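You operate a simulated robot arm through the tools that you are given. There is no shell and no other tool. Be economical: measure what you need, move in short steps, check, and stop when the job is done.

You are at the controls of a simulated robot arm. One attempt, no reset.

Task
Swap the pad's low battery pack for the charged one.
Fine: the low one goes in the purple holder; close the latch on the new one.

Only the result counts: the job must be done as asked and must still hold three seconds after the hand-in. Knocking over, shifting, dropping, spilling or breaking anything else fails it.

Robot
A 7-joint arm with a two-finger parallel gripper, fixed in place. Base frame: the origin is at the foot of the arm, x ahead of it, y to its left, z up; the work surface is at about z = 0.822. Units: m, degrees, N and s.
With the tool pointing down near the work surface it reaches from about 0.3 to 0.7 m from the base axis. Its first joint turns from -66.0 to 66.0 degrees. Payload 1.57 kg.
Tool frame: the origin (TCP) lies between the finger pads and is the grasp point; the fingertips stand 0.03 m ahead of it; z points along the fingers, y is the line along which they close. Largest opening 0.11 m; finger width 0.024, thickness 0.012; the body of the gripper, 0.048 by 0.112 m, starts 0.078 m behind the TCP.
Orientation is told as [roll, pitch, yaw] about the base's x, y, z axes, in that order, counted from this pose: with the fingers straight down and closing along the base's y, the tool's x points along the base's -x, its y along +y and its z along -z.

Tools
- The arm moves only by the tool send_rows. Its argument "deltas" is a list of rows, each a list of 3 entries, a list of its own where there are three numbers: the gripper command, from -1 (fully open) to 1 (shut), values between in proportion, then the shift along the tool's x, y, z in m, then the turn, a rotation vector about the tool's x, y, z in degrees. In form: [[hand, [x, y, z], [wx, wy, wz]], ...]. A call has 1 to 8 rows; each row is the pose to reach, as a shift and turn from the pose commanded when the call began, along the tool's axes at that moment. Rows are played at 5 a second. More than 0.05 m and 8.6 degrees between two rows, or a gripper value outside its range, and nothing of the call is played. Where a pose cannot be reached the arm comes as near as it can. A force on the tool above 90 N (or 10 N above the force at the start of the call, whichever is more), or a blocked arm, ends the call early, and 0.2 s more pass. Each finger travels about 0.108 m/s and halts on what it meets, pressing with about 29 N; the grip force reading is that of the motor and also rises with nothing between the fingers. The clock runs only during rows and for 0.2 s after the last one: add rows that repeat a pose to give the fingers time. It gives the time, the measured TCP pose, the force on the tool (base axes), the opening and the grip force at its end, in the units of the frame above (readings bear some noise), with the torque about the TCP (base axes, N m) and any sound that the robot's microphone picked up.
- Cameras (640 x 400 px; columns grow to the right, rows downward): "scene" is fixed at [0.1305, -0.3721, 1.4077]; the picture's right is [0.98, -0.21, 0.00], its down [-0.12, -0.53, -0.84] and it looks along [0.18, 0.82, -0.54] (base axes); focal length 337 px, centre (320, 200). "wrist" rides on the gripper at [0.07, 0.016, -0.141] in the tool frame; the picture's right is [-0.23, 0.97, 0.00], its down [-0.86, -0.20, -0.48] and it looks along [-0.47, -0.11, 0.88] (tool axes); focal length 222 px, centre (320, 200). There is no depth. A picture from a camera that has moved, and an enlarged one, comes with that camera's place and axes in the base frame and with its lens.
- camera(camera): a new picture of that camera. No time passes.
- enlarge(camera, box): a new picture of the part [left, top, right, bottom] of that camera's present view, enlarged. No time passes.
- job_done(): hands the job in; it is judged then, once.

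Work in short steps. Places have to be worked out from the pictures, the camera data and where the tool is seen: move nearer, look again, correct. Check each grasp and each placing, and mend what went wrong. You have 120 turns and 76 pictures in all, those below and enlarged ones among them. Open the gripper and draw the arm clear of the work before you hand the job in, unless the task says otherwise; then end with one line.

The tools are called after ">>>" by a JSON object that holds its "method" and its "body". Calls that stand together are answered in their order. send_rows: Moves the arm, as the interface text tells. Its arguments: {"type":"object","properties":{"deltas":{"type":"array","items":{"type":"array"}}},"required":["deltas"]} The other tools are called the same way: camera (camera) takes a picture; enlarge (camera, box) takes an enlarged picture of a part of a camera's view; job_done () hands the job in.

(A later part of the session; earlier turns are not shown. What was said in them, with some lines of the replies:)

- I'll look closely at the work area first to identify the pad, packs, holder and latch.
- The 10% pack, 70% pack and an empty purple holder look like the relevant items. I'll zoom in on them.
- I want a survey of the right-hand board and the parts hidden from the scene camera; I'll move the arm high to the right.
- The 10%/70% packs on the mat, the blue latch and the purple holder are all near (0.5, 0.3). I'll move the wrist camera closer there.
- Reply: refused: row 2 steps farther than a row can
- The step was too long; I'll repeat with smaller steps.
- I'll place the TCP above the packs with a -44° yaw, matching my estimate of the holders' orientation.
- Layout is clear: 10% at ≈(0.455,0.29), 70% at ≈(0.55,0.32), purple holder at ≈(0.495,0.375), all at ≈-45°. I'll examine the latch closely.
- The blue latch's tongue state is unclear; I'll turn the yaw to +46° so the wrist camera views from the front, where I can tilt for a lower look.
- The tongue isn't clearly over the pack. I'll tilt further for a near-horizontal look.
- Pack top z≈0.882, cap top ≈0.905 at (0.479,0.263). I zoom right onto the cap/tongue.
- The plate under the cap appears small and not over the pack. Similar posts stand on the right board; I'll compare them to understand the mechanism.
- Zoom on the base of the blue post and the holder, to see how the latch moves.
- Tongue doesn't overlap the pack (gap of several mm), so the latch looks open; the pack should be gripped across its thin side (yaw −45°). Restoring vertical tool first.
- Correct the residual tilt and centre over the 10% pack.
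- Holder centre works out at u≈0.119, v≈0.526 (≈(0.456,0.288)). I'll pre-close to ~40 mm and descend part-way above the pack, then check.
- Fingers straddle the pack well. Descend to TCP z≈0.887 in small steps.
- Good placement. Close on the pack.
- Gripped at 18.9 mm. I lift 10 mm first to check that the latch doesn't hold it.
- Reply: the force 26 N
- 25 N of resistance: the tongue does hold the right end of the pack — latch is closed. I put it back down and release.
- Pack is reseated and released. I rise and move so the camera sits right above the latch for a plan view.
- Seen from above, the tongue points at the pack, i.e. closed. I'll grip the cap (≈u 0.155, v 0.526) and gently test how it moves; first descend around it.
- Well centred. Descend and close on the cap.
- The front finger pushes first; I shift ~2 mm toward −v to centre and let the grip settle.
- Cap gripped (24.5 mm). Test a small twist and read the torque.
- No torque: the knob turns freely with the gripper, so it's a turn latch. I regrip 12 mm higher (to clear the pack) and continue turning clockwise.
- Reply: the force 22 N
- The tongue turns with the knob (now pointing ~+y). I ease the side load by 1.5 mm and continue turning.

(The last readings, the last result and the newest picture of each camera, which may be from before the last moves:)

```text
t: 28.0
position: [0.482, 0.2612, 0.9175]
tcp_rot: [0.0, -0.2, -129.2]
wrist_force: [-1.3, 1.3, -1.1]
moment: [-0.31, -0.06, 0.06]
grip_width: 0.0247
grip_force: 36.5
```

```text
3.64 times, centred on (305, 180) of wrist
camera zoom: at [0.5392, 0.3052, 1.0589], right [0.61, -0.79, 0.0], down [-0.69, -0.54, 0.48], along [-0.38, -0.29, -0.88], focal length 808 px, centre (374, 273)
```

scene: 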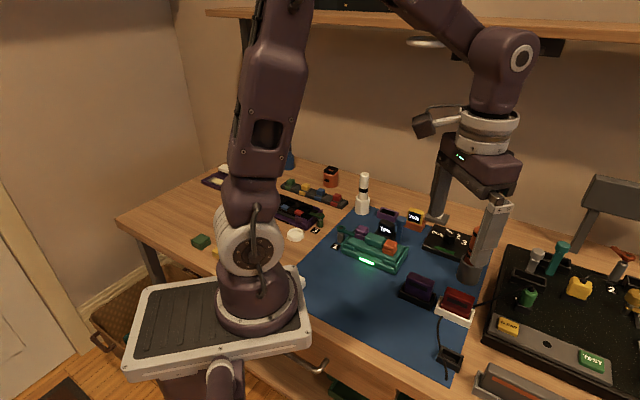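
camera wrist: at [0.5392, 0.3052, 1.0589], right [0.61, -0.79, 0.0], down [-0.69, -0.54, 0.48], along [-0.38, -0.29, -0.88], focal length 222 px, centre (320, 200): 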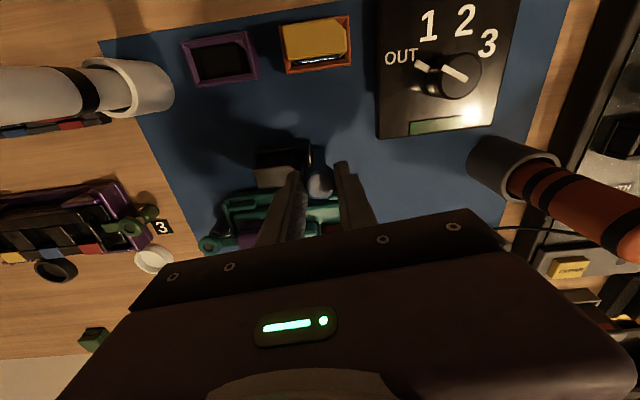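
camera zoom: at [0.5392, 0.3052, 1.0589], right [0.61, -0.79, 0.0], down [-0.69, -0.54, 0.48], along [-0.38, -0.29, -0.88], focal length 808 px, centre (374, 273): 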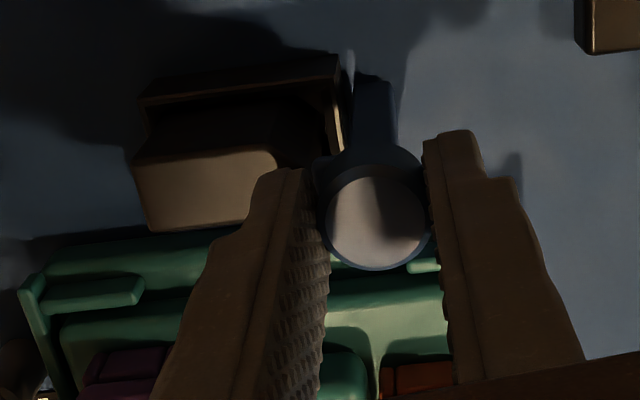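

Knob has turned ~84°. Release slightly, rise and inspect from above while unwinding yaw.

>>> {"method": "send_rows", "body": {"deltas": [[0.4, [0, 0, 0], [0, 0, 0]], [0.4, [0, 0, 0], [0, 0, 0]], [0.4, [0, 0, -0.03], [0, 0, 0]], [0.4, [0, 0, -0.07], [0, 0, -8]], [0.4, [0, 0, -0.1], [0, 0, -16]], [0.4, [0, 0, -0.1], [0, 0, -24]], [0.4, [0, 0, -0.1], [0, 0, -32]], [0.4, [0, 0, -0.1], [0, 0, -40]]]}}

>>> {"method": "send_rows", "body": {"deltas": [[0.3, [0, 0, 0], [0, 0, -8]], [0.27, [0, 0, 0], [0, 0, -16]], [0.27, [0, 0, 0], [0, 0, -24]], [0.27, [0, 0, 0], [0, 0, -32]], [0.27, [0, 0, 0], [0, 0, -40]], [0.27, [0, 0, 0], [0, 0, -44.1]]]}}

>>> {"method": "enlarge", "body": {"camera": "wrist", "box": [260, 70, 400, 190]}}

>>> {"method": "enlarge", "body": {"camera": "scene", "box": [360, 195, 440, 255]}}

```text
t: 29.8
position: [0.4821, 0.2612, 1.018]
tcp_rot: [0.0, -0.1, -89.0]
wrist_force: [-0.9, -0.1, -0.4]
moment: [-0.01, -0.01, 0.0]
grip_width: 0.033
grip_force: 0.0
```

```text
t: 31.2
position: [0.482, 0.2621, 1.0174]
tcp_rot: [-0.2, 0.0, -44.9]
wrist_force: [0.4, -0.2, 1.4]
moment: [-0.04, 0.0, -0.01]
grip_width: 0.0402
grip_force: 0.0
```

```text
3.33 times, centred on (330, 130) of wrist
camera zoom: at [0.4444, 0.3224, 1.1595], right [0.85, 0.53, 0.0], down [0.47, -0.74, 0.48], along [0.25, -0.41, -0.88], focal length 740 px, centre (287, 433)
```

zoom: 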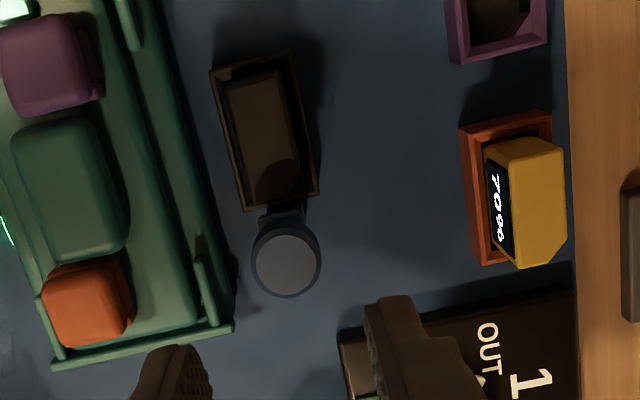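

```text
6.67 times, centred on (400, 225) of scene
camera zoom: at [0.1305, -0.3721, 1.4077], right [0.98, -0.21, 0.0], down [-0.12, -0.53, -0.84], along [0.18, 0.82, -0.54], focal length 2245 px, centre (-213, 33)
```

zoom: 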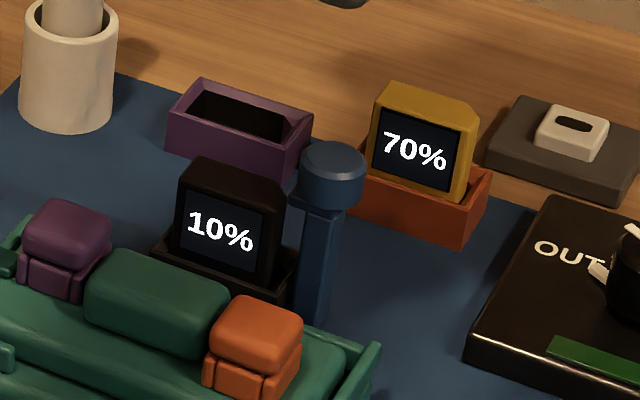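

The tongue appears still over the pack. Zooming in to compare.

>>> {"method": "enlarge", "body": {"camera": "scene", "box": [388, 212, 408, 232]}}

>>> {"method": "enlarge", "body": {"camera": "wrist", "box": [295, 110, 345, 165]}}

```text
16.00 times, centred on (398, 222) of scene
camera zoom: at [0.1305, -0.3721, 1.4077], right [0.98, -0.21, 0.0], down [-0.12, -0.53, -0.84], along [0.18, 0.82, -0.54], focal length 5388 px, centre (-928, -152)
```

zoom: 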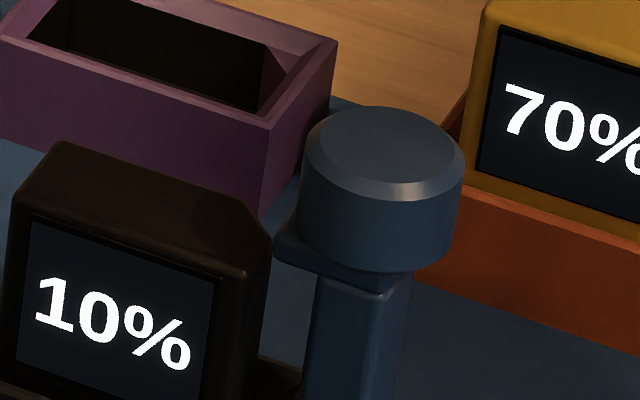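

```text
7.27 times, centred on (320, 138) of wrist
camera zoom: at [0.4444, 0.3224, 1.1595], right [0.85, 0.53, 0.0], down [0.47, -0.74, 0.48], along [0.25, -0.41, -0.88], focal length 1615 px, centre (320, 654)
```

zoom: 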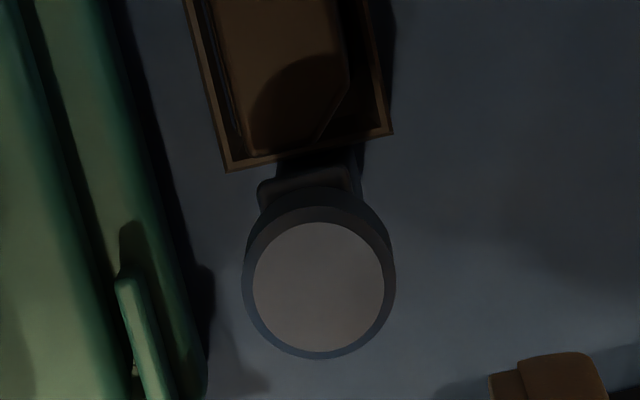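

The tongue stayed toward the pack, but cap and post together shifted ~1 mm away from it — so the post seems to lean on a hinge at its foot. I'll regrip the cap and pull it gently away from the pack (+u).

>>> {"method": "send_rows", "body": {"deltas": [[0.4, [0, 0, 0.04], [0, 0, 0]], [0.4, [0, 0, 0.08], [0, 0, 0]], [0.4, [0, 0, 0.105], [0, 0, 0]], [0.6, [0, 0, 0.105], [0, 0, 0]], [0.75, [0, 0, 0.105], [0, 0, 0]], [0.75, [0, 0, 0.105], [0, 0, 0]]]}}

>>> {"method": "send_rows", "body": {"deltas": [[0.75, [-0.003, 0, 0], [0, 0, 0]], [0.75, [-0.006, 0, 0], [0, 0, 0]], [0.75, [-0.009, 0, 0.0], [0, 0, 0]]]}}

>>> {"method": "enlarge", "body": {"camera": "scene", "box": [370, 195, 430, 245]}}

```text
t: 32.6
position: [0.483, 0.2601, 0.912]
tcp_rot: [-0.1, 0.0, -45.0]
wrist_force: [-4.2, -4.6, -4.7]
moment: [0.12, -0.11, -0.02]
grip_width: 0.0248
grip_force: 36.3
```

```text
t: 33.4
position: [0.4887, 0.2548, 0.9125]
tcp_rot: [-0.2, 0.1, -45.0]
wrist_force: [-4.1, -2.4, -15.3]
moment: [0.25, 0.21, 0.06]
grip_width: 0.0248
grip_force: 36.3
```

```text
8.00 times, centred on (400, 220) of scene
camera zoom: at [0.1306, -0.3721, 1.4077], right [0.98, -0.21, 0.0], down [-0.12, -0.53, -0.84], along [0.18, 0.82, -0.54], focal length 2694 px, centre (-320, 40)
```

zoom: 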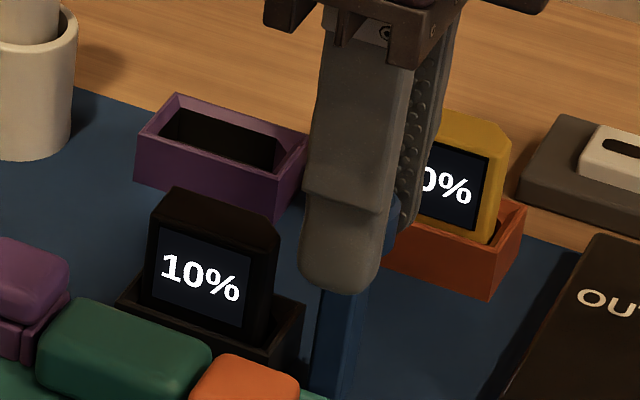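

The post leans with almost no force — hinge at its foot. Continue along the arc outward and down.

>>> {"method": "send_rows", "body": {"deltas": [[0.75, [0, 0, 0.002], [0, 0, 0]], [0.75, [-0.006, 0, 0.003], [0, 0, 0]], [0.75, [-0.012, 0, 0.0045], [0, 0, 0]], [0.75, [-0.018, 0, 0.0065], [0, 0, 0]], [0.75, [-0.024, 0, 0.009], [0, 0, 0]], [0.75, [-0.03, 0, 0.0125], [0, 0, 0]]]}}

>>> {"method": "enlarge", "body": {"camera": "scene", "box": [370, 195, 430, 245]}}

```text
t: 34.8
position: [0.5092, 0.2336, 0.8998]
tcp_rot: [-0.1, 0.0, -45.0]
wrist_force: [-1.0, -0.3, 0.4]
moment: [0.01, 0.01, -0.01]
grip_width: 0.0138
grip_force: 0.0
```

```text
8.00 times, centred on (400, 220) of scene
camera zoom: at [0.1305, -0.3721, 1.4077], right [0.98, -0.21, 0.0], down [-0.12, -0.53, -0.84], along [0.18, 0.82, -0.54], focal length 2694 px, centre (-320, 40)
```

zoom: 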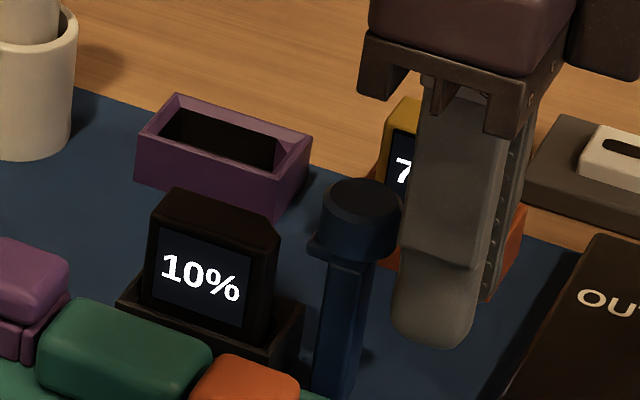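

The latch leaned ~8–10 mm to its stop and stays there, clear of the pack. Now go back to the 10% pack and grasp it again.

>>> {"method": "send_rows", "body": {"deltas": [[0.75, [0, 0, -0.04], [0, 0, 0]], [0.5, [0.02, 0, -0.06], [0, 0, 0]], [0.27, [0.05, 0, -0.06], [0, 0, 0]], [0.27, [0.0746, 0, -0.05], [0, 0, 0]], [0.27, [0.0746, 0, -0.02], [0, 0, 0]], [0.27, [0.0746, 0, 0.012], [0, 0, 0]], [0.27, [0.0746, 0, 0.013], [0, 0, 0]]]}}

>>> {"method": "enlarge", "body": {"camera": "scene", "box": [360, 190, 440, 250]}}

```text
t: 36.4
position: [0.4557, 0.2852, 0.8877]
tcp_rot: [0.0, 0.0, -45.0]
wrist_force: [-0.1, -0.4, 0.1]
moment: [0.0, -0.03, -0.02]
grip_width: 0.0401
grip_force: 0.1
```

```text
6.67 times, centred on (400, 220) of scene
camera zoom: at [0.1305, -0.3721, 1.4077], right [0.98, -0.21, 0.0], down [-0.12, -0.53, -0.84], along [0.18, 0.82, -0.54], focal length 2245 px, centre (-213, 67)
```

zoom: 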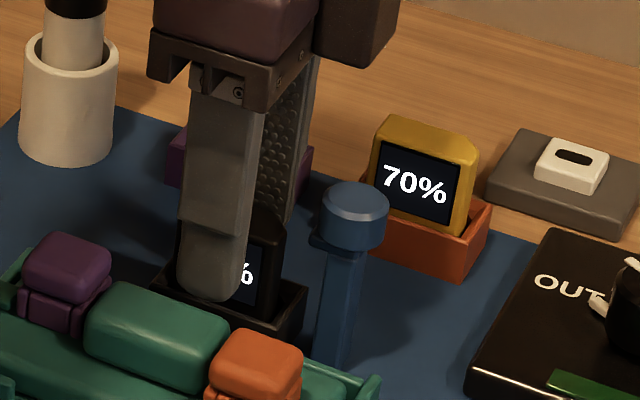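

Close and lift in stages.

>>> {"method": "send_rows", "body": {"deltas": [[0.6, [0, 0, 0], [0, 0, 0]], [1, [0, 0, 0], [0, 0, 0]], [1, [0, 0, 0], [0, 0, 0]], [1, [0, 0, 0], [0, 0, 0]], [1, [0, 0, -0.006], [0, 0, 0]], [1, [0, 0, -0.012], [0, 0, 0]]]}}

```text
t: 37.8
position: [0.4568, 0.286, 0.8998]
tcp_rot: [-0.1, 0.0, -45.0]
wrist_force: [0.3, -0.6, -0.2]
moment: [0.01, 0.03, 0.02]
grip_width: 0.0193
grip_force: 28.6
```

No resistance now. Lift clear and look.

>>> {"method": "send_rows", "body": {"deltas": [[1, [0, 0, -0.02], [0, 0, 0]], [1, [0, 0, -0.045], [0, 0, 0]], [1, [0, 0, -0.07], [0, 0, 0]]]}}

>>> {"method": "enlarge", "body": {"camera": "scene", "box": [350, 170, 450, 250]}}

>>> {"method": "enlarge", "body": {"camera": "wrist", "box": [250, 80, 450, 240]}}

```text
t: 38.6
position: [0.4565, 0.2844, 0.9683]
tcp_rot: [-0.1, 0.0, -44.9]
wrist_force: [-0.1, 0.1, -0.7]
moment: [-0.03, -0.01, 0.0]
grip_width: 0.0193
grip_force: 28.5
```

```text
5.00 times, centred on (400, 210) of scene
camera zoom: at [0.1305, -0.3721, 1.4077], right [0.98, -0.21, 0.0], down [-0.12, -0.53, -0.84], along [0.18, 0.82, -0.54], focal length 1684 px, centre (-80, 150)
```

zoom: 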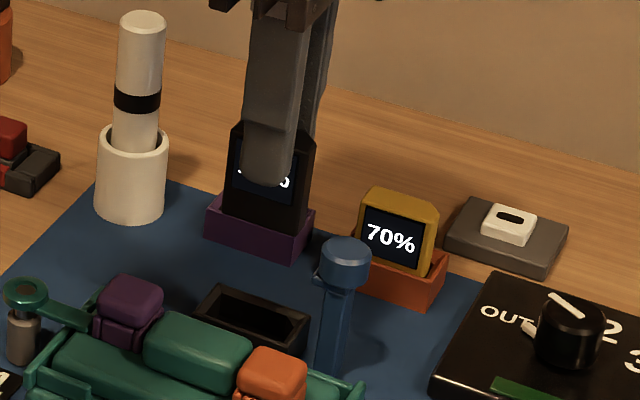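

```text
2.50 times, centred on (350, 160) of wrist
camera zoom: at [0.42, 0.3464, 1.1103], right [0.85, 0.53, 0.0], down [0.46, -0.74, 0.48], along [0.25, -0.41, -0.88], focal length 555 px, centre (245, 300)
```

zoom: 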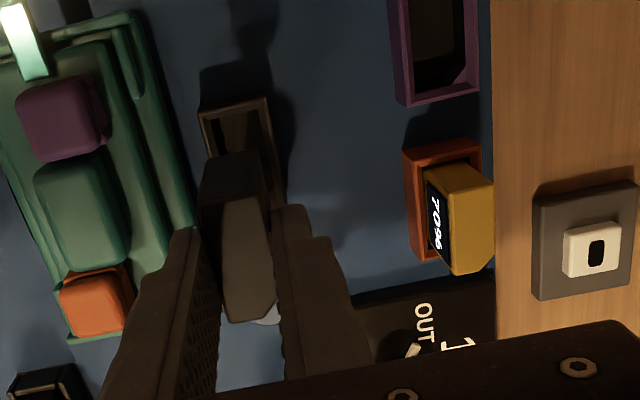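

Pack is held straight. Purple holder is offset by about Δu=-0.034, Δv=+0.092 from the black one; move above it at this height and check.

>>> {"method": "send_rows", "body": {"deltas": [[1, [0.012, 0.03, 0], [0, 0, 0]], [1, [0.024, 0.06, 0], [0, 0, 0]], [1, [0.034, 0.0917, 0], [0, 0, 0]], [1, [0.034, 0.0917, 0.025], [0, 0, 0]], [1, [0.034, 0.0917, 0.025], [0, 0, 0]]]}}

>>> {"method": "enlarge", "body": {"camera": "wrist", "box": [270, 90, 370, 210]}}

>>> {"method": "enlarge", "body": {"camera": "scene", "box": [355, 175, 425, 235]}}

```text
t: 39.8
position: [0.4983, 0.3742, 0.945]
tcp_rot: [-0.1, -0.1, -45.0]
wrist_force: [0.8, -0.9, -0.1]
moment: [0.0, -0.01, -0.02]
grip_width: 0.019
grip_force: 28.8
```

```text
3.33 times, centred on (320, 150) of wrist
camera zoom: at [0.461, 0.4364, 1.0853], right [0.85, 0.53, 0.0], down [0.46, -0.75, 0.48], along [0.25, -0.41, -0.88], focal length 740 px, centre (320, 367)
```

zoom: 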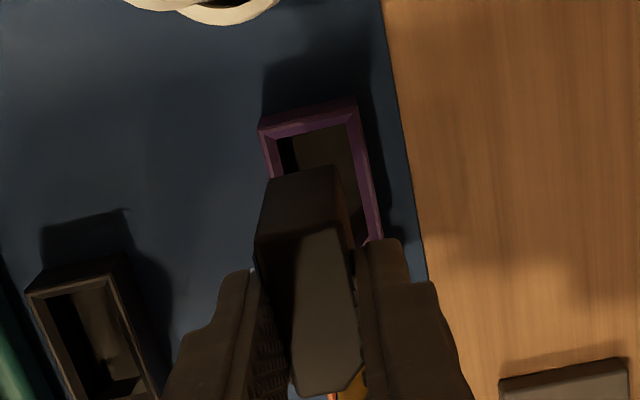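

```text
6.67 times, centred on (390, 205) of scene
camera zoom: at [0.1305, -0.3721, 1.4077], right [0.98, -0.21, 0.0], down [-0.12, -0.53, -0.84], along [0.18, 0.82, -0.54], focal length 2245 px, centre (-147, 167)
```

zoom: 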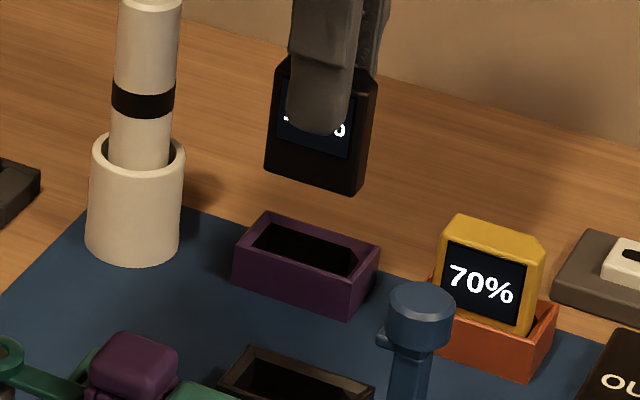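

Pack is nearly aligned; it seems ~3 mm short in v. Zoom for a better measurement along u too.

>>> {"method": "enlarge", "body": {"camera": "wrist", "box": [295, 110, 350, 170]}}

```text
6.67 times, centred on (322, 140) of wrist
camera zoom: at [0.461, 0.4364, 1.0853], right [0.85, 0.53, 0.0], down [0.46, -0.75, 0.48], along [0.25, -0.41, -0.88], focal length 1481 px, centre (303, 600)
```

zoom: 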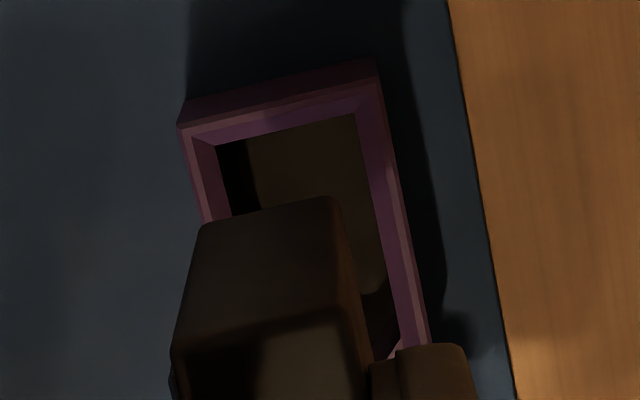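

u is good; v needs +3 mm. Shift and descend slowly to the insertion.

>>> {"method": "send_rows", "body": {"deltas": [[1, [0, 0.003, 0], [0, 0, 0]], [1, [0, 0.003, 0.015], [0, 0, 0]], [1, [0, 0.003, 0.028], [0, 0, 0]], [1, [0, 0.003, 0.034], [0, 0, 0]], [1, [0, 0.003, 0.04], [0, 0, 0]]]}}

>>> {"method": "enlarge", "body": {"camera": "scene", "box": [355, 185, 425, 235]}}

```text
t: 41.0
position: [0.499, 0.3774, 0.9039]
tcp_rot: [-0.1, 0.0, -45.0]
wrist_force: [0.0, 0.6, -2.0]
moment: [0.03, 0.03, -0.02]
grip_width: 0.0191
grip_force: 29.3
```

```text
8.00 times, centred on (390, 210) of scene
camera zoom: at [0.1305, -0.3721, 1.4077], right [0.98, -0.21, 0.0], down [-0.12, -0.53, -0.84], along [0.18, 0.82, -0.54], focal length 2694 px, centre (-240, 120)
```

zoom: 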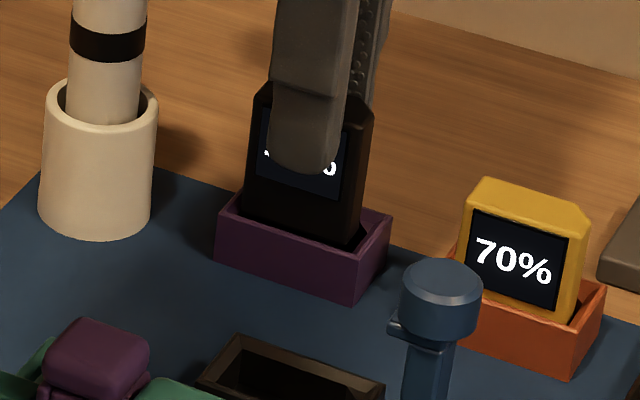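

Pack is entering the purple holder with no force. Continue down to seat it.

>>> {"method": "send_rows", "body": {"deltas": [[1, [0, 0, 0.005], [0, 0, 0]], [1, [0, 0, 0.01], [0, 0, 0]], [1, [0, 0, 0.014], [0, 0, 0]], [1, [0, 0, 0.0165], [0, 0, 0]]]}}

>>> {"method": "enlarge", "body": {"camera": "scene", "box": [355, 185, 425, 235]}}

```text
t: 42.0
position: [0.4996, 0.3781, 0.8872]
tcp_rot: [-0.1, 0.1, -45.0]
wrist_force: [-0.5, 0.0, 1.7]
moment: [-0.02, -0.01, -0.01]
grip_width: 0.019
grip_force: 29.4
```

```text
8.00 times, centred on (390, 210) of scene
camera zoom: at [0.1304, -0.3721, 1.4077], right [0.98, -0.21, 0.0], down [-0.12, -0.53, -0.84], along [0.18, 0.82, -0.54], focal length 2694 px, centre (-240, 120)
```

zoom: 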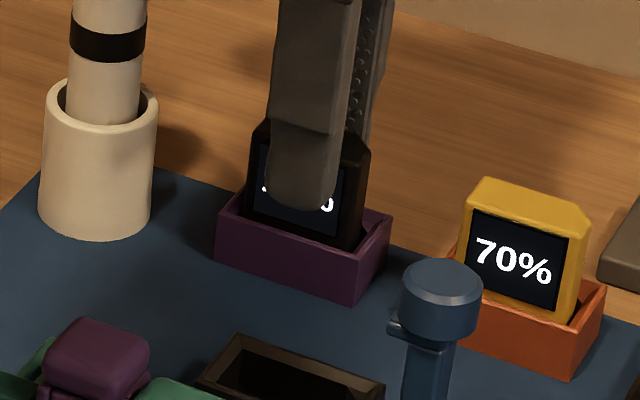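

Nearly at the seated height; press 2 mm more to feel the bottom, then release gently.

>>> {"method": "send_rows", "body": {"deltas": [[1, [0, 0, 0.001], [0, 0, 0]], [1, [0, 0, 0.002], [0, 0, 0]]]}}

```text
t: 42.6
position: [0.4991, 0.3785, 0.8886]
tcp_rot: [0.2, 0.0, -45.0]
wrist_force: [-3.2, 0.3, 27.5]
moment: [0.04, 0.16, -0.02]
grip_width: 0.0193
grip_force: 29.2
```

Bottomed (27 N upward). Back off slightly, open to 40 mm, and retreat.

>>> {"method": "send_rows", "body": {"deltas": [[1, [0, 0, -0.002], [0, 0, 0]], [0.7, [0, 0, -0.002], [0, 0, 0]], [0.27, [0, 0, -0.002], [0, 0, 0]], [0.27, [0, 0, -0.002], [0, 0, 0]], [0.27, [0, 0, -0.03], [0, 0, 0]], [0.27, [0, 0, -0.07], [0, 0, 0]], [0.27, [0, 0, -0.1], [0, 0, 0]]]}}

>>> {"method": "enlarge", "body": {"camera": "scene", "box": [360, 185, 440, 245]}}

```text
t: 44.2
position: [0.4991, 0.3767, 0.9845]
tcp_rot: [-0.1, 0.0, -44.9]
wrist_force: [0.9, -0.4, -0.9]
moment: [-0.02, 0.04, -0.02]
grip_width: 0.0402
grip_force: 0.1
```

```text
6.67 times, centred on (400, 215) of scene
camera zoom: at [0.1304, -0.3721, 1.4077], right [0.98, -0.21, 0.0], down [-0.12, -0.53, -0.84], along [0.18, 0.82, -0.54], focal length 2245 px, centre (-213, 100)
```

zoom: 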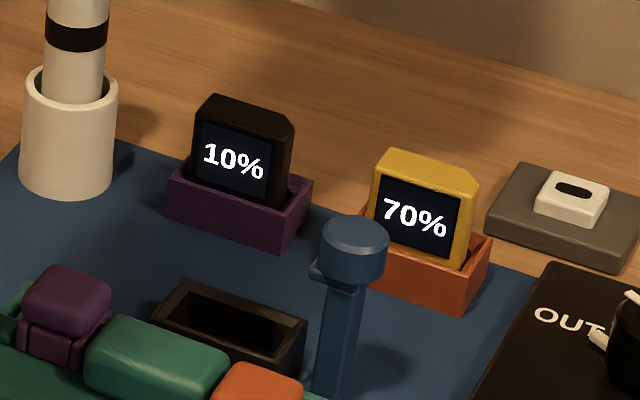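

The 10% pack sits properly in the purple holder. Move above the 70% pack for measurement.

>>> {"method": "send_rows", "body": {"deltas": [[0.2, [-0.04, 0, -0.01], [0, 0, 0]], [0.0, [-0.077, 0, -0.02], [0, 0, 0]], [0.0, [-0.077, 0, -0.02], [0, 0, 0]]]}}

>>> {"method": "enlarge", "body": {"camera": "wrist", "box": [270, 75, 370, 175]}}

```text
t: 45.0
position: [0.5519, 0.3216, 1.005]
tcp_rot: [-0.1, 0.0, -45.0]
wrist_force: [-0.7, 0.0, -0.4]
moment: [-0.01, 0.04, -0.02]
grip_width: 0.055
grip_force: 0.1
```

```text
4.00 times, centred on (320, 125) of wrist
camera zoom: at [0.5153, 0.3834, 1.1464], right [0.85, 0.53, 0.0], down [0.46, -0.74, 0.48], along [0.25, -0.41, -0.88], focal length 888 px, centre (320, 500)
```

zoom: 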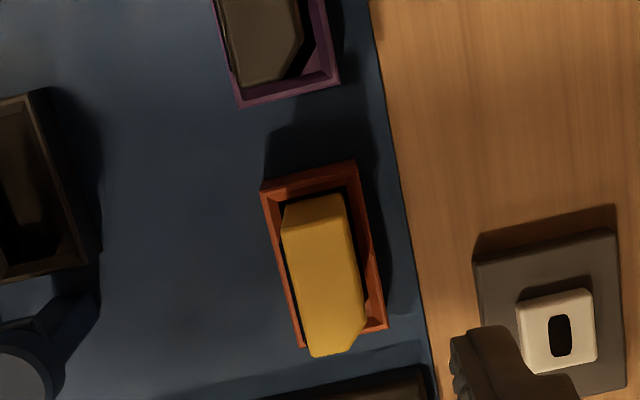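

Orange holder centre: u≈0.164, v≈0.621; the yellow pack sits slightly left in it. Descend to just above it for a check.

>>> {"method": "send_rows", "body": {"deltas": [[0.27, [0.001, 0.002, 0.03], [0, 0, 0]], [0.27, [0.001, 0.002, 0.07], [0, 0, 0]], [0.27, [0.001, 0.002, 0.07], [0, 0, 0]]]}}

>>> {"method": "enlarge", "body": {"camera": "wrist", "box": [260, 80, 400, 220]}}

>>> {"method": "enlarge", "body": {"camera": "scene", "box": [390, 190, 450, 240]}}

```text
t: 45.8
position: [0.5545, 0.3251, 0.933]
tcp_rot: [-0.1, 0.0, -45.0]
wrist_force: [1.2, -0.6, -0.1]
moment: [0.01, -0.05, -0.03]
grip_width: 0.0402
grip_force: 0.1
```

```text
2.86 times, centred on (330, 150) of wrist
camera zoom: at [0.5166, 0.3856, 1.0756], right [0.85, 0.53, 0.0], down [0.46, -0.74, 0.48], along [0.25, -0.41, -0.88], focal length 635 px, centre (291, 343)
```

zoom: 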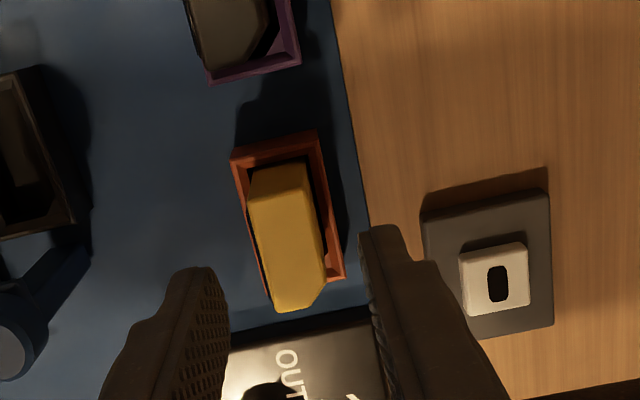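

```text
8.00 times, centred on (420, 215) of scene
camera zoom: at [0.1305, -0.3721, 1.4077], right [0.98, -0.21, 0.0], down [-0.12, -0.53, -0.84], along [0.18, 0.82, -0.54], focal length 2694 px, centre (-480, 80)
```

zoom: 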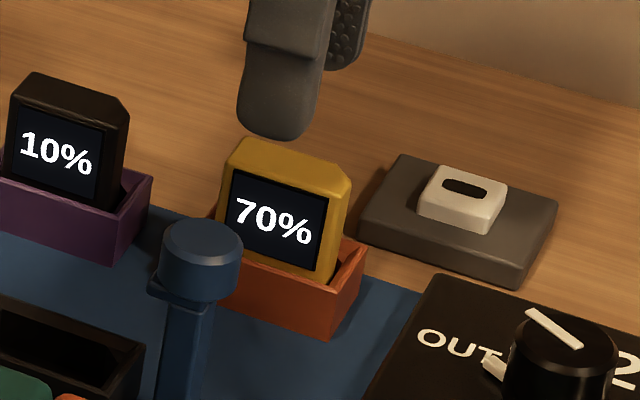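

Aligned. Descend to grasp height and close.

>>> {"method": "send_rows", "body": {"deltas": [[0.27, [0, 0, 0.023], [0, 0, 0]], [0.27, [0, 0, 0.045], [0, 0, 0]], [0.6, [0, 0, 0.045], [0, 0, 0]], [1, [0, 0, 0.045], [0, 0, 0]], [1, [0, 0, 0.045], [0, 0, 0]], [1, [0, 0, 0.045], [0, 0, 0]]]}}

>>> {"method": "send_rows", "body": {"deltas": [[1, [0, 0, -0.006], [0, 0, 0]], [1, [0, 0, -0.014], [0, 0, 0]]]}}

```text
t: 47.2
position: [0.555, 0.325, 0.8904]
tcp_rot: [-0.2, 0.0, -45.0]
wrist_force: [-1.6, -0.3, -0.8]
moment: [-0.06, 0.11, 0.01]
grip_width: 0.0189
grip_force: 29.8
```

```text
t: 47.8
position: [0.5549, 0.3241, 0.9047]
tcp_rot: [0.0, -0.1, -45.0]
wrist_force: [-0.6, -0.2, -1.0]
moment: [0.0, 0.0, -0.04]
grip_width: 0.0191
grip_force: 28.9
```

Free lift. Raise high, move to u first, then over the black holder (cap height cleared), and check.

>>> {"method": "send_rows", "body": {"deltas": [[1, [0, 0, -0.04], [0, 0, 0]], [1, [0, 0, -0.08], [0, 0, 0]], [1, [0.042, 0, -0.08], [0, 0, 0]], [1, [0.042, -0.035, -0.08], [0, 0, 0]], [1, [0.042, -0.07, -0.08], [0, 0, 0]], [1, [0.042, -0.097, -0.07], [0, 0, 0]], [1, [0.042, -0.097, -0.05], [0, 0, 0]], [1, [0.042, -0.097, -0.05], [0, 0, 0]]]}}

>>> {"method": "enlarge", "body": {"camera": "wrist", "box": [290, 100, 350, 180]}}

>>> {"method": "enlarge", "body": {"camera": "scene", "box": [350, 185, 430, 245]}}

```text
t: 49.6
position: [0.4575, 0.2857, 0.9521]
tcp_rot: [-0.2, 0.0, -44.9]
wrist_force: [0.1, -0.3, -2.3]
moment: [-0.03, 0.0, 0.02]
grip_width: 0.0194
grip_force: 29.2
```

```text
5.00 times, centred on (320, 140) of wrist
camera zoom: at [0.4207, 0.3465, 1.0946], right [0.85, 0.53, 0.0], down [0.46, -0.75, 0.48], along [0.25, -0.41, -0.88], focal length 1111 px, centre (320, 500)
```

zoom: 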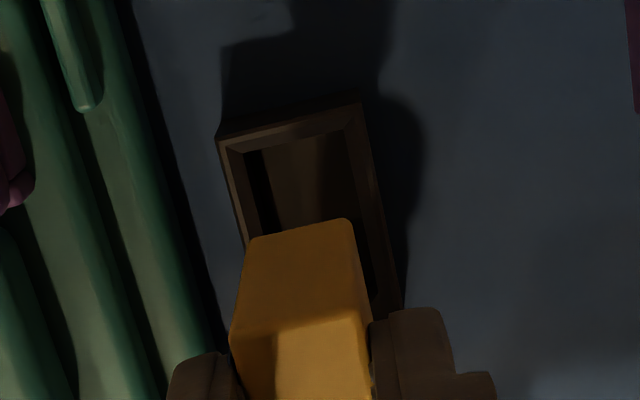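

```text
6.67 times, centred on (390, 215) of scene
camera zoom: at [0.1305, -0.3721, 1.4077], right [0.98, -0.21, 0.0], down [-0.12, -0.53, -0.84], along [0.18, 0.82, -0.54], focal length 2245 px, centre (-147, 100)
```

zoom: 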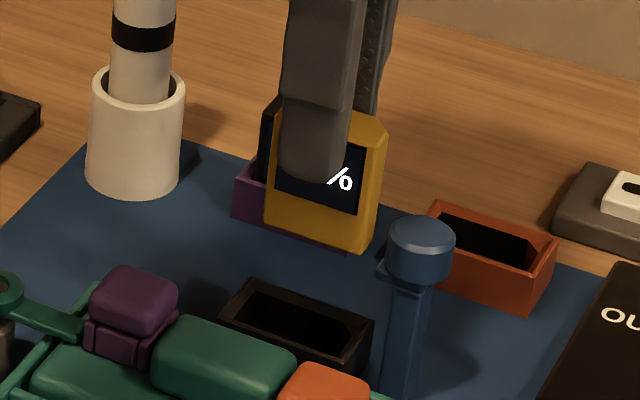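

v is aligned; the pack is ~5 mm too far in +u relative to the purple fit. Correct and descend to the entry.

>>> {"method": "send_rows", "body": {"deltas": [[1, [0.0053, 0, 0], [0, 0, 0]], [1, [0.0053, 0, 0.02], [0, 0, 0]], [1, [0.0053, 0, 0.034], [0, 0, 0]], [1, [0.0053, 0, 0.04], [0, 0, 0]], [1, [0.0053, 0, 0.046], [0, 0, 0]]]}}

>>> {"method": "enlarge", "body": {"camera": "scene", "box": [350, 195, 430, 250]}}

```text
t: 50.8
position: [0.4535, 0.2907, 0.9088]
tcp_rot: [-0.1, 0.0, -45.0]
wrist_force: [0.8, 0.0, -1.0]
moment: [0.0, -0.03, 0.0]
grip_width: 0.0189
grip_force: 29.0
```

```text
7.27 times, centred on (390, 222) of scene
camera zoom: at [0.1305, -0.3721, 1.4077], right [0.98, -0.21, 0.0], down [-0.12, -0.53, -0.84], along [0.18, 0.82, -0.54], focal length 2449 px, centre (-189, 36)
```

zoom: 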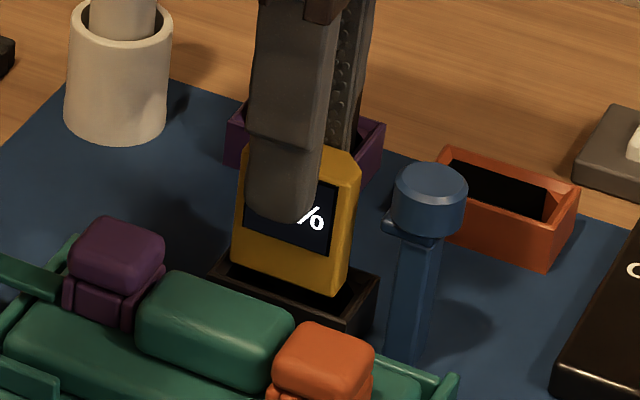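

Entering the slot freely; lower the remaining ~18 mm to seat.

>>> {"method": "send_rows", "body": {"deltas": [[1, [0, 0, 0.006], [0, 0, 0]], [1, [0, 0, 0.012], [0, 0, 0]], [1, [0, 0, 0.016], [0, 0, 0]], [1, [0, 0, 0.018], [0, 0, 0]]]}}

>>> {"method": "enlarge", "body": {"camera": "scene", "box": [350, 195, 430, 250]}}

```text
t: 51.8
position: [0.4534, 0.2894, 0.8898]
tcp_rot: [-0.1, 0.0, -45.0]
wrist_force: [0.8, -0.2, -0.7]
moment: [-0.02, -0.01, -0.02]
grip_width: 0.0193
grip_force: 29.2
```

```text
7.27 times, centred on (390, 222) of scene
camera zoom: at [0.1305, -0.3721, 1.4077], right [0.98, -0.21, 0.0], down [-0.12, -0.53, -0.84], along [0.18, 0.82, -0.54], focal length 2449 px, centre (-189, 36)
```

zoom: 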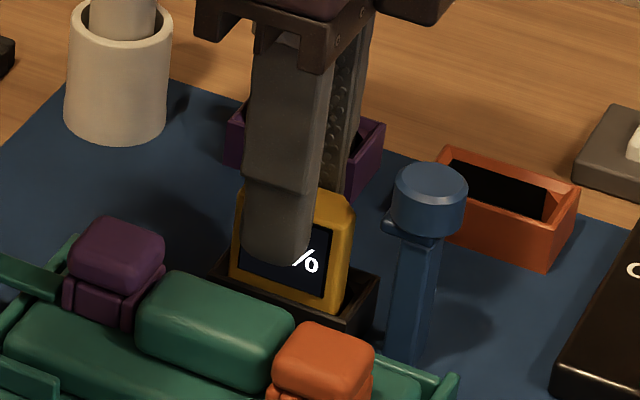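

Press a little further to find the bottom.

>>> {"method": "send_rows", "body": {"deltas": [[1, [0, 0, 0.0015], [0, 0, 0]], [1, [0, 0, 0.003], [0, 0, 0]]]}}

```text
t: 52.4
position: [0.454, 0.2895, 0.8899]
tcp_rot: [0.0, 0.0, -45.0]
wrist_force: [-2.1, -3.8, 27.6]
moment: [-0.2, 0.09, 0.01]
grip_width: 0.0193
grip_force: 28.7
```

Seated (bottomed at the same height as before). Release and retreat up.

>>> {"method": "send_rows", "body": {"deltas": [[1, [0, 0, -0.003], [0, 0, 0]], [0.7, [0, 0, -0.003], [0, 0, 0]], [0.27, [0, 0, -0.003], [0, 0, 0]], [0.27, [0, 0, -0.003], [0, 0, 0]], [0.27, [0, 0, -0.03], [0, 0, 0]], [0.27, [0, 0, -0.07], [0, 0, 0]], [0.27, [0, 0, -0.1], [0, 0, 0]]]}}

>>> {"method": "enlarge", "body": {"camera": "scene", "box": [360, 190, 430, 245]}}

```text
t: 54.0
position: [0.4512, 0.2896, 0.9885]
tcp_rot: [-0.1, -0.1, -45.0]
wrist_force: [0.3, -0.1, 0.0]
moment: [-0.01, -0.01, 0.0]
grip_width: 0.0402
grip_force: 0.2
```

```text
7.27 times, centred on (395, 218) of scene
camera zoom: at [0.1304, -0.3721, 1.4077], right [0.98, -0.21, 0.0], down [-0.12, -0.53, -0.84], along [0.18, 0.82, -0.54], focal length 2449 px, centre (-226, 73)
```

zoom: 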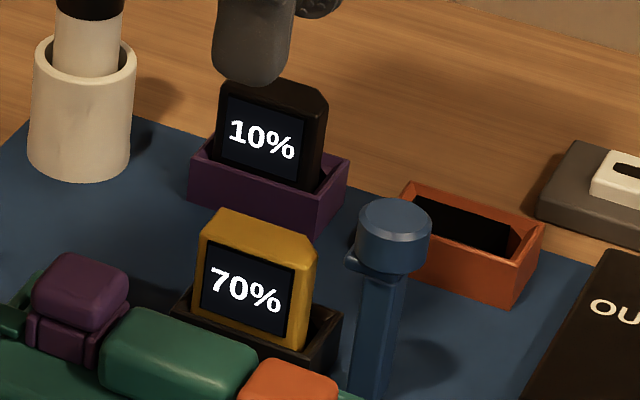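

Both packs placed properly. Now close fingers and come down on the far (+u) side of the latch cap.

>>> {"method": "send_rows", "body": {"deltas": [[0.6, [-0.04, 0.002, 0], [0, 0, 0]], [1, [-0.086, 0.002, 0], [0, 0, 0]], [1, [-0.086, 0.002, 0.03], [0, 0, 0]], [1, [-0.086, 0.002, 0.055], [0, 0, 0]], [1, [-0.086, 0.002, 0.074], [0, 0, 0]]]}}

>>> {"method": "enlarge", "body": {"camera": "scene", "box": [370, 195, 430, 245]}}

```text
t: 55.2
position: [0.5163, 0.2289, 0.9134]
tcp_rot: [-0.1, 0.0, -45.1]
wrist_force: [0.4, -0.1, -0.2]
moment: [0.02, -0.01, 0.0]
grip_width: 0.0
grip_force: 21.3
```

```text
8.00 times, centred on (400, 220) of scene
camera zoom: at [0.1305, -0.3721, 1.4077], right [0.98, -0.21, 0.0], down [-0.12, -0.53, -0.84], along [0.18, 0.82, -0.54], focal length 2694 px, centre (-320, 40)
```

zoom: 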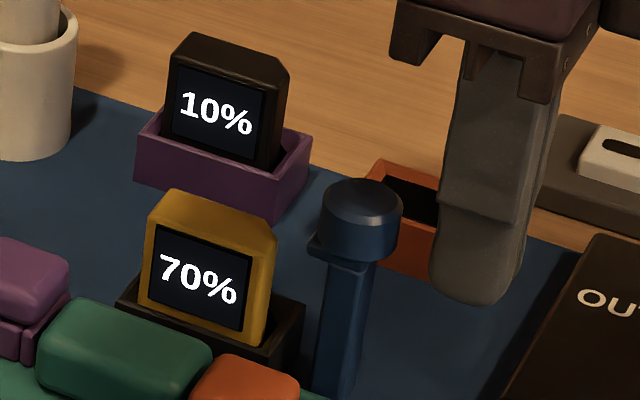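

Push the cap toward the pack in small steps.

>>> {"method": "send_rows", "body": {"deltas": [[1, [0.008, 0, 0], [0, 0, 0]], [1, [0.014, 0, 0], [0, 0, 0]], [1, [0.018, 0, 0], [0, 0, 0]], [1, [0.021, 0, 0], [0, 0, 0]]]}}

>>> {"method": "enlarge", "body": {"camera": "scene", "box": [370, 195, 430, 245]}}

```text
t: 56.2
position: [0.5003, 0.2443, 0.9138]
tcp_rot: [-0.2, 0.0, -45.0]
wrist_force: [1.4, -0.8, 1.2]
moment: [-0.04, 0.0, 0.0]
grip_width: 0.0001
grip_force: 21.2
```

```text
8.00 times, centred on (400, 220) of scene
camera zoom: at [0.1305, -0.3721, 1.4077], right [0.98, -0.21, 0.0], down [-0.12, -0.53, -0.84], along [0.18, 0.82, -0.54], focal length 2694 px, centre (-320, 40)
```

zoom: 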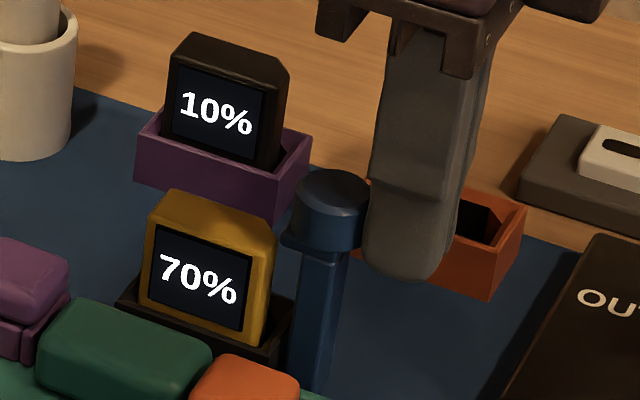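

The latch is moving back. Continue a few mm until it meets its stop.

>>> {"method": "send_rows", "body": {"deltas": [[1, [0.002, 0, 0], [0, 0, 0]], [1, [0.004, 0, 0], [0, 0, 0]], [1, [0.006, 0, 0], [0, 0, 0]], [1, [0.006, 0, 0], [0, 0, 0]]]}}

>>> {"method": "enlarge", "body": {"camera": "scene", "box": [370, 195, 430, 245]}}

```text
t: 57.2
position: [0.4989, 0.2455, 0.9136]
tcp_rot: [0.0, -0.4, -45.1]
wrist_force: [28.3, -27.5, -3.2]
moment: [0.05, -0.74, 0.04]
grip_width: 0.0
grip_force: 21.8
```

```text
8.00 times, centred on (400, 220) of scene
camera zoom: at [0.1312, -0.3728, 1.4074], right [0.98, -0.21, 0.0], down [-0.12, -0.53, -0.84], along [0.18, 0.82, -0.54], focal length 2694 px, centre (-320, 40)
```

zoom: 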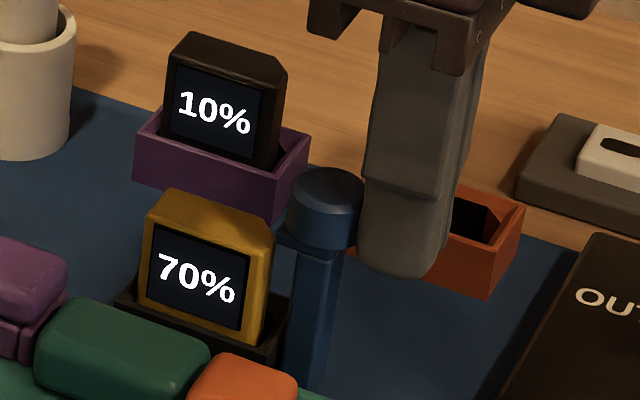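

Hard stop reached at the same tongue position as originally. Back off and rise, then inspect.

>>> {"method": "send_rows", "body": {"deltas": [[1, [-0.006, 0, 0], [0, 0, 0]], [1, [-0.02, 0, 0], [0, 0, 0]], [1, [-0.03, 0, -0.03], [0, 0, 0]], [1, [-0.03, 0, -0.07], [0, 0, 0]], [1, [-0.03, 0, -0.1], [0, 0, 0]]]}}

>>> {"method": "enlarge", "body": {"camera": "scene", "box": [388, 212, 408, 232]}}

>>> {"method": "enlarge", "body": {"camera": "wrist", "box": [285, 50, 365, 130]}}

```text
t: 58.4
position: [0.5157, 0.2271, 1.0139]
tcp_rot: [-0.2, 0.0, -45.0]
wrist_force: [0.6, 0.3, -0.4]
moment: [-0.04, 0.01, 0.0]
grip_width: 0.0001
grip_force: 21.5
```

```text
16.00 times, centred on (398, 222) of scene
camera zoom: at [0.1305, -0.3721, 1.4077], right [0.98, -0.21, 0.0], down [-0.12, -0.53, -0.84], along [0.18, 0.82, -0.54], focal length 5388 px, centre (-928, -152)
```

zoom: 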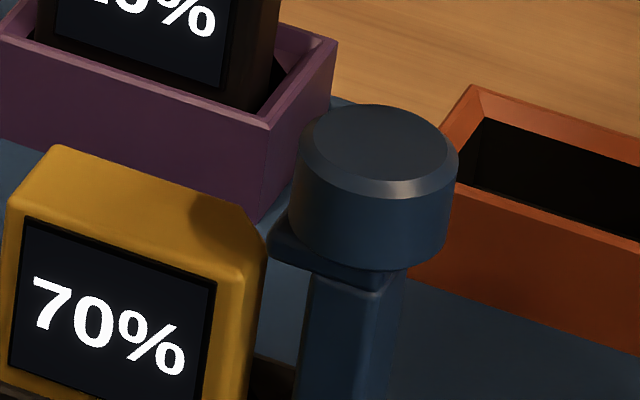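

```text
5.00 times, centred on (325, 90) of wrist
camera zoom: at [0.4784, 0.289, 1.1555], right [0.85, 0.53, 0.0], down [0.47, -0.74, 0.48], along [0.25, -0.41, -0.88], focal length 1111 px, centre (295, 750)
```

zoom: 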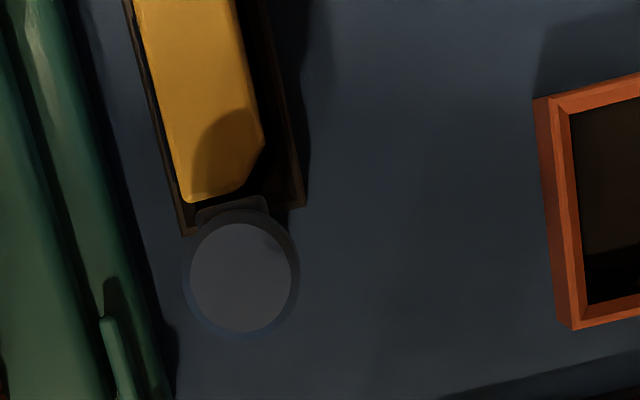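

Latch is exactly back at its original position, but the pack sits ~2 mm farther from the tongue than the old one did. I'll regrip the pack and slide it ~2.5 mm toward the tongue.

>>> {"method": "send_rows", "body": {"deltas": [[0.6, [0.044, 0, 0], [0, 0, 0]], [0.27, [0.088, 0, 0], [0, 0, 0]], [0.27, [0.088, 0, 0.04], [0, 0, 0]], [0.27, [0.088, 0, 0.08], [0, 0, 0]], [0.27, [0.088, 0, 0.11], [0, 0, 0]], [0.27, [0.088, 0, 0.124], [0, 0, 0]]]}}

>>> {"method": "send_rows", "body": {"deltas": [[0.6, [0, 0, 0], [0, 0, 0]], [1, [0, 0, 0], [0, 0, 0]], [1, [0, 0, 0], [0, 0, 0]], [1, [-0.001, 0, 0], [0, 0, 0]], [1, [-0.002, 0, 0], [0, 0, 0]], [1, [-0.0025, 0, 0], [0, 0, 0]]]}}

```text
t: 59.8
position: [0.4532, 0.2902, 0.8882]
tcp_rot: [-0.1, 0.0, -45.0]
wrist_force: [0.0, -0.4, -0.5]
moment: [0.0, -0.01, 0.02]
grip_width: 0.0399
grip_force: 0.1
```

```text
t: 61.2
position: [0.4556, 0.2888, 0.8894]
tcp_rot: [-0.1, 0.0, -45.0]
wrist_force: [-1.8, 1.0, -0.8]
moment: [0.09, 0.09, 0.01]
grip_width: 0.019
grip_force: 28.8
```

>>> {"method": "enlarge", "body": {"camera": "scene", "box": [388, 212, 408, 232]}}

```text
16.00 times, centred on (398, 222) of scene
camera zoom: at [0.1304, -0.3721, 1.4077], right [0.98, -0.21, 0.0], down [-0.12, -0.53, -0.84], along [0.18, 0.82, -0.54], focal length 5388 px, centre (-928, -152)
```

zoom: 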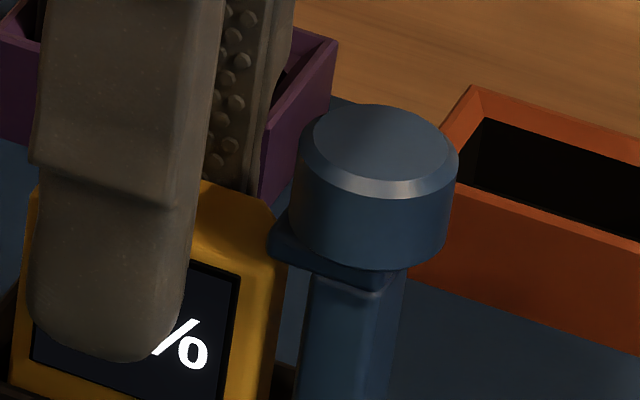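

Now the tongue overlaps the pack's top edge and the latch hasn't moved. Release and rise.

>>> {"method": "send_rows", "body": {"deltas": [[0.7, [0, 0, 0], [0, 0, 0]], [0.27, [0, 0, 0], [0, 0, 0]], [0.27, [0, 0, 0], [0, 0, 0]], [0.27, [0, 0, -0.03], [0, 0, 0]], [0.27, [0, 0, -0.07], [0, 0, 0]], [0.27, [0, 0, -0.11], [0, 0, 0]], [0.0, [0, 0, -0.15], [0, 0, 0]]]}}

>>> {"method": "enlarge", "body": {"camera": "scene", "box": [372, 200, 422, 240]}}

```text
t: 62.8
position: [0.4562, 0.2893, 1.0379]
tcp_rot: [-0.2, 0.1, -45.0]
wrist_force: [-0.2, 0.5, -0.1]
moment: [-0.01, 0.0, 0.0]
grip_width: 0.0548
grip_force: 0.1
```

```text
10.00 times, centred on (397, 220) of scene
camera zoom: at [0.1304, -0.3721, 1.4077], right [0.98, -0.21, 0.0], down [-0.12, -0.53, -0.84], along [0.18, 0.82, -0.54], focal length 3368 px, centre (-450, 0)
```

zoom: 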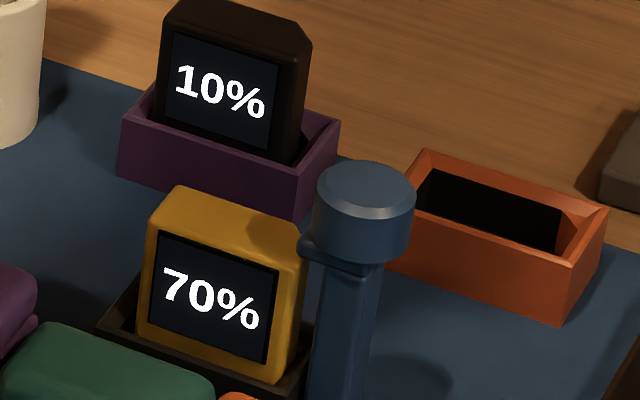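

All in place. Withdraw the arm up and back, then a final check.

>>> {"method": "send_rows", "body": {"deltas": [[-0.5, [0, 0, -0.03], [0, 0, 0]], [-1, [0, 0, -0.07], [0, 0, 0]], [-1, [0.012, -0.035, -0.07], [0, 0, 0]], [-1, [0.024, -0.07, -0.07], [0, 0, 0]], [-1, [0.035, -0.106, -0.07], [0, 0, 0]]]}}

>>> {"method": "camera", "body": {"camera": "scene"}}

>>> {"method": "enlarge", "body": {"camera": "scene", "box": [320, 190, 500, 340]}}

```text
t: 64.0
position: [0.3577, 0.2399, 1.1104]
tcp_rot: [-0.1, 0.0, -45.1]
wrist_force: [-0.7, -0.2, 0.6]
moment: [0.0, -0.03, 0.0]
grip_width: 0.1101
grip_force: 0.1
```

```text
5 pictures are left
```

scene: 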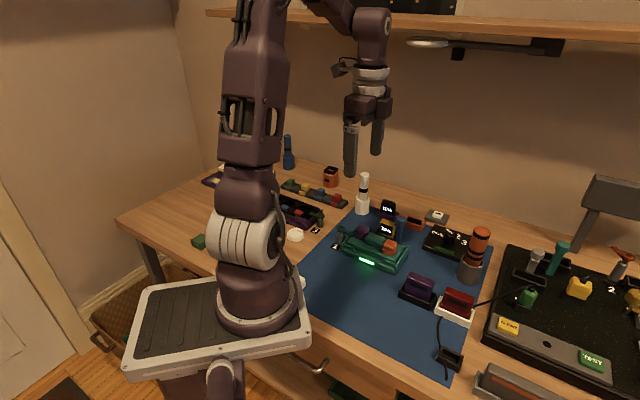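

```text
2.67 times, centred on (410, 265) of scene
camera zoom: at [0.1305, -0.3721, 1.4077], right [0.98, -0.21, 0.0], down [-0.12, -0.53, -0.84], along [0.18, 0.82, -0.54], focal length 898 px, centre (80, 27)
```

zoom: 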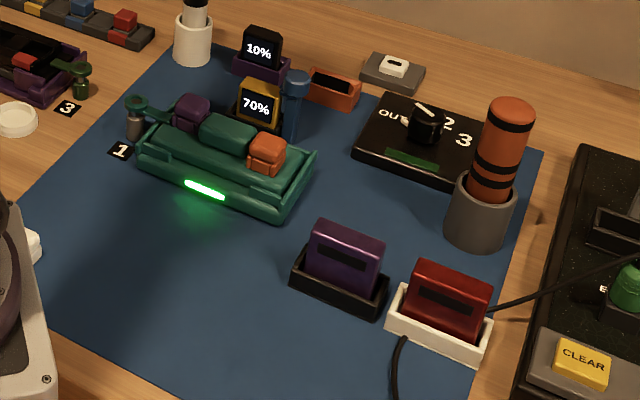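

Everything else is undisturbed, the 70% pack is latched in the pad and the 10% pack is in the purple holder. Handing in.

>>> {"method": "job_done", "body": {}}

```text
The job is handed in.
```

The charged 70% pack is seated in the pad with its latch closed over it, the low 10% pack is in the purple holder, and nothing else on the mat looked moved in the last picture.
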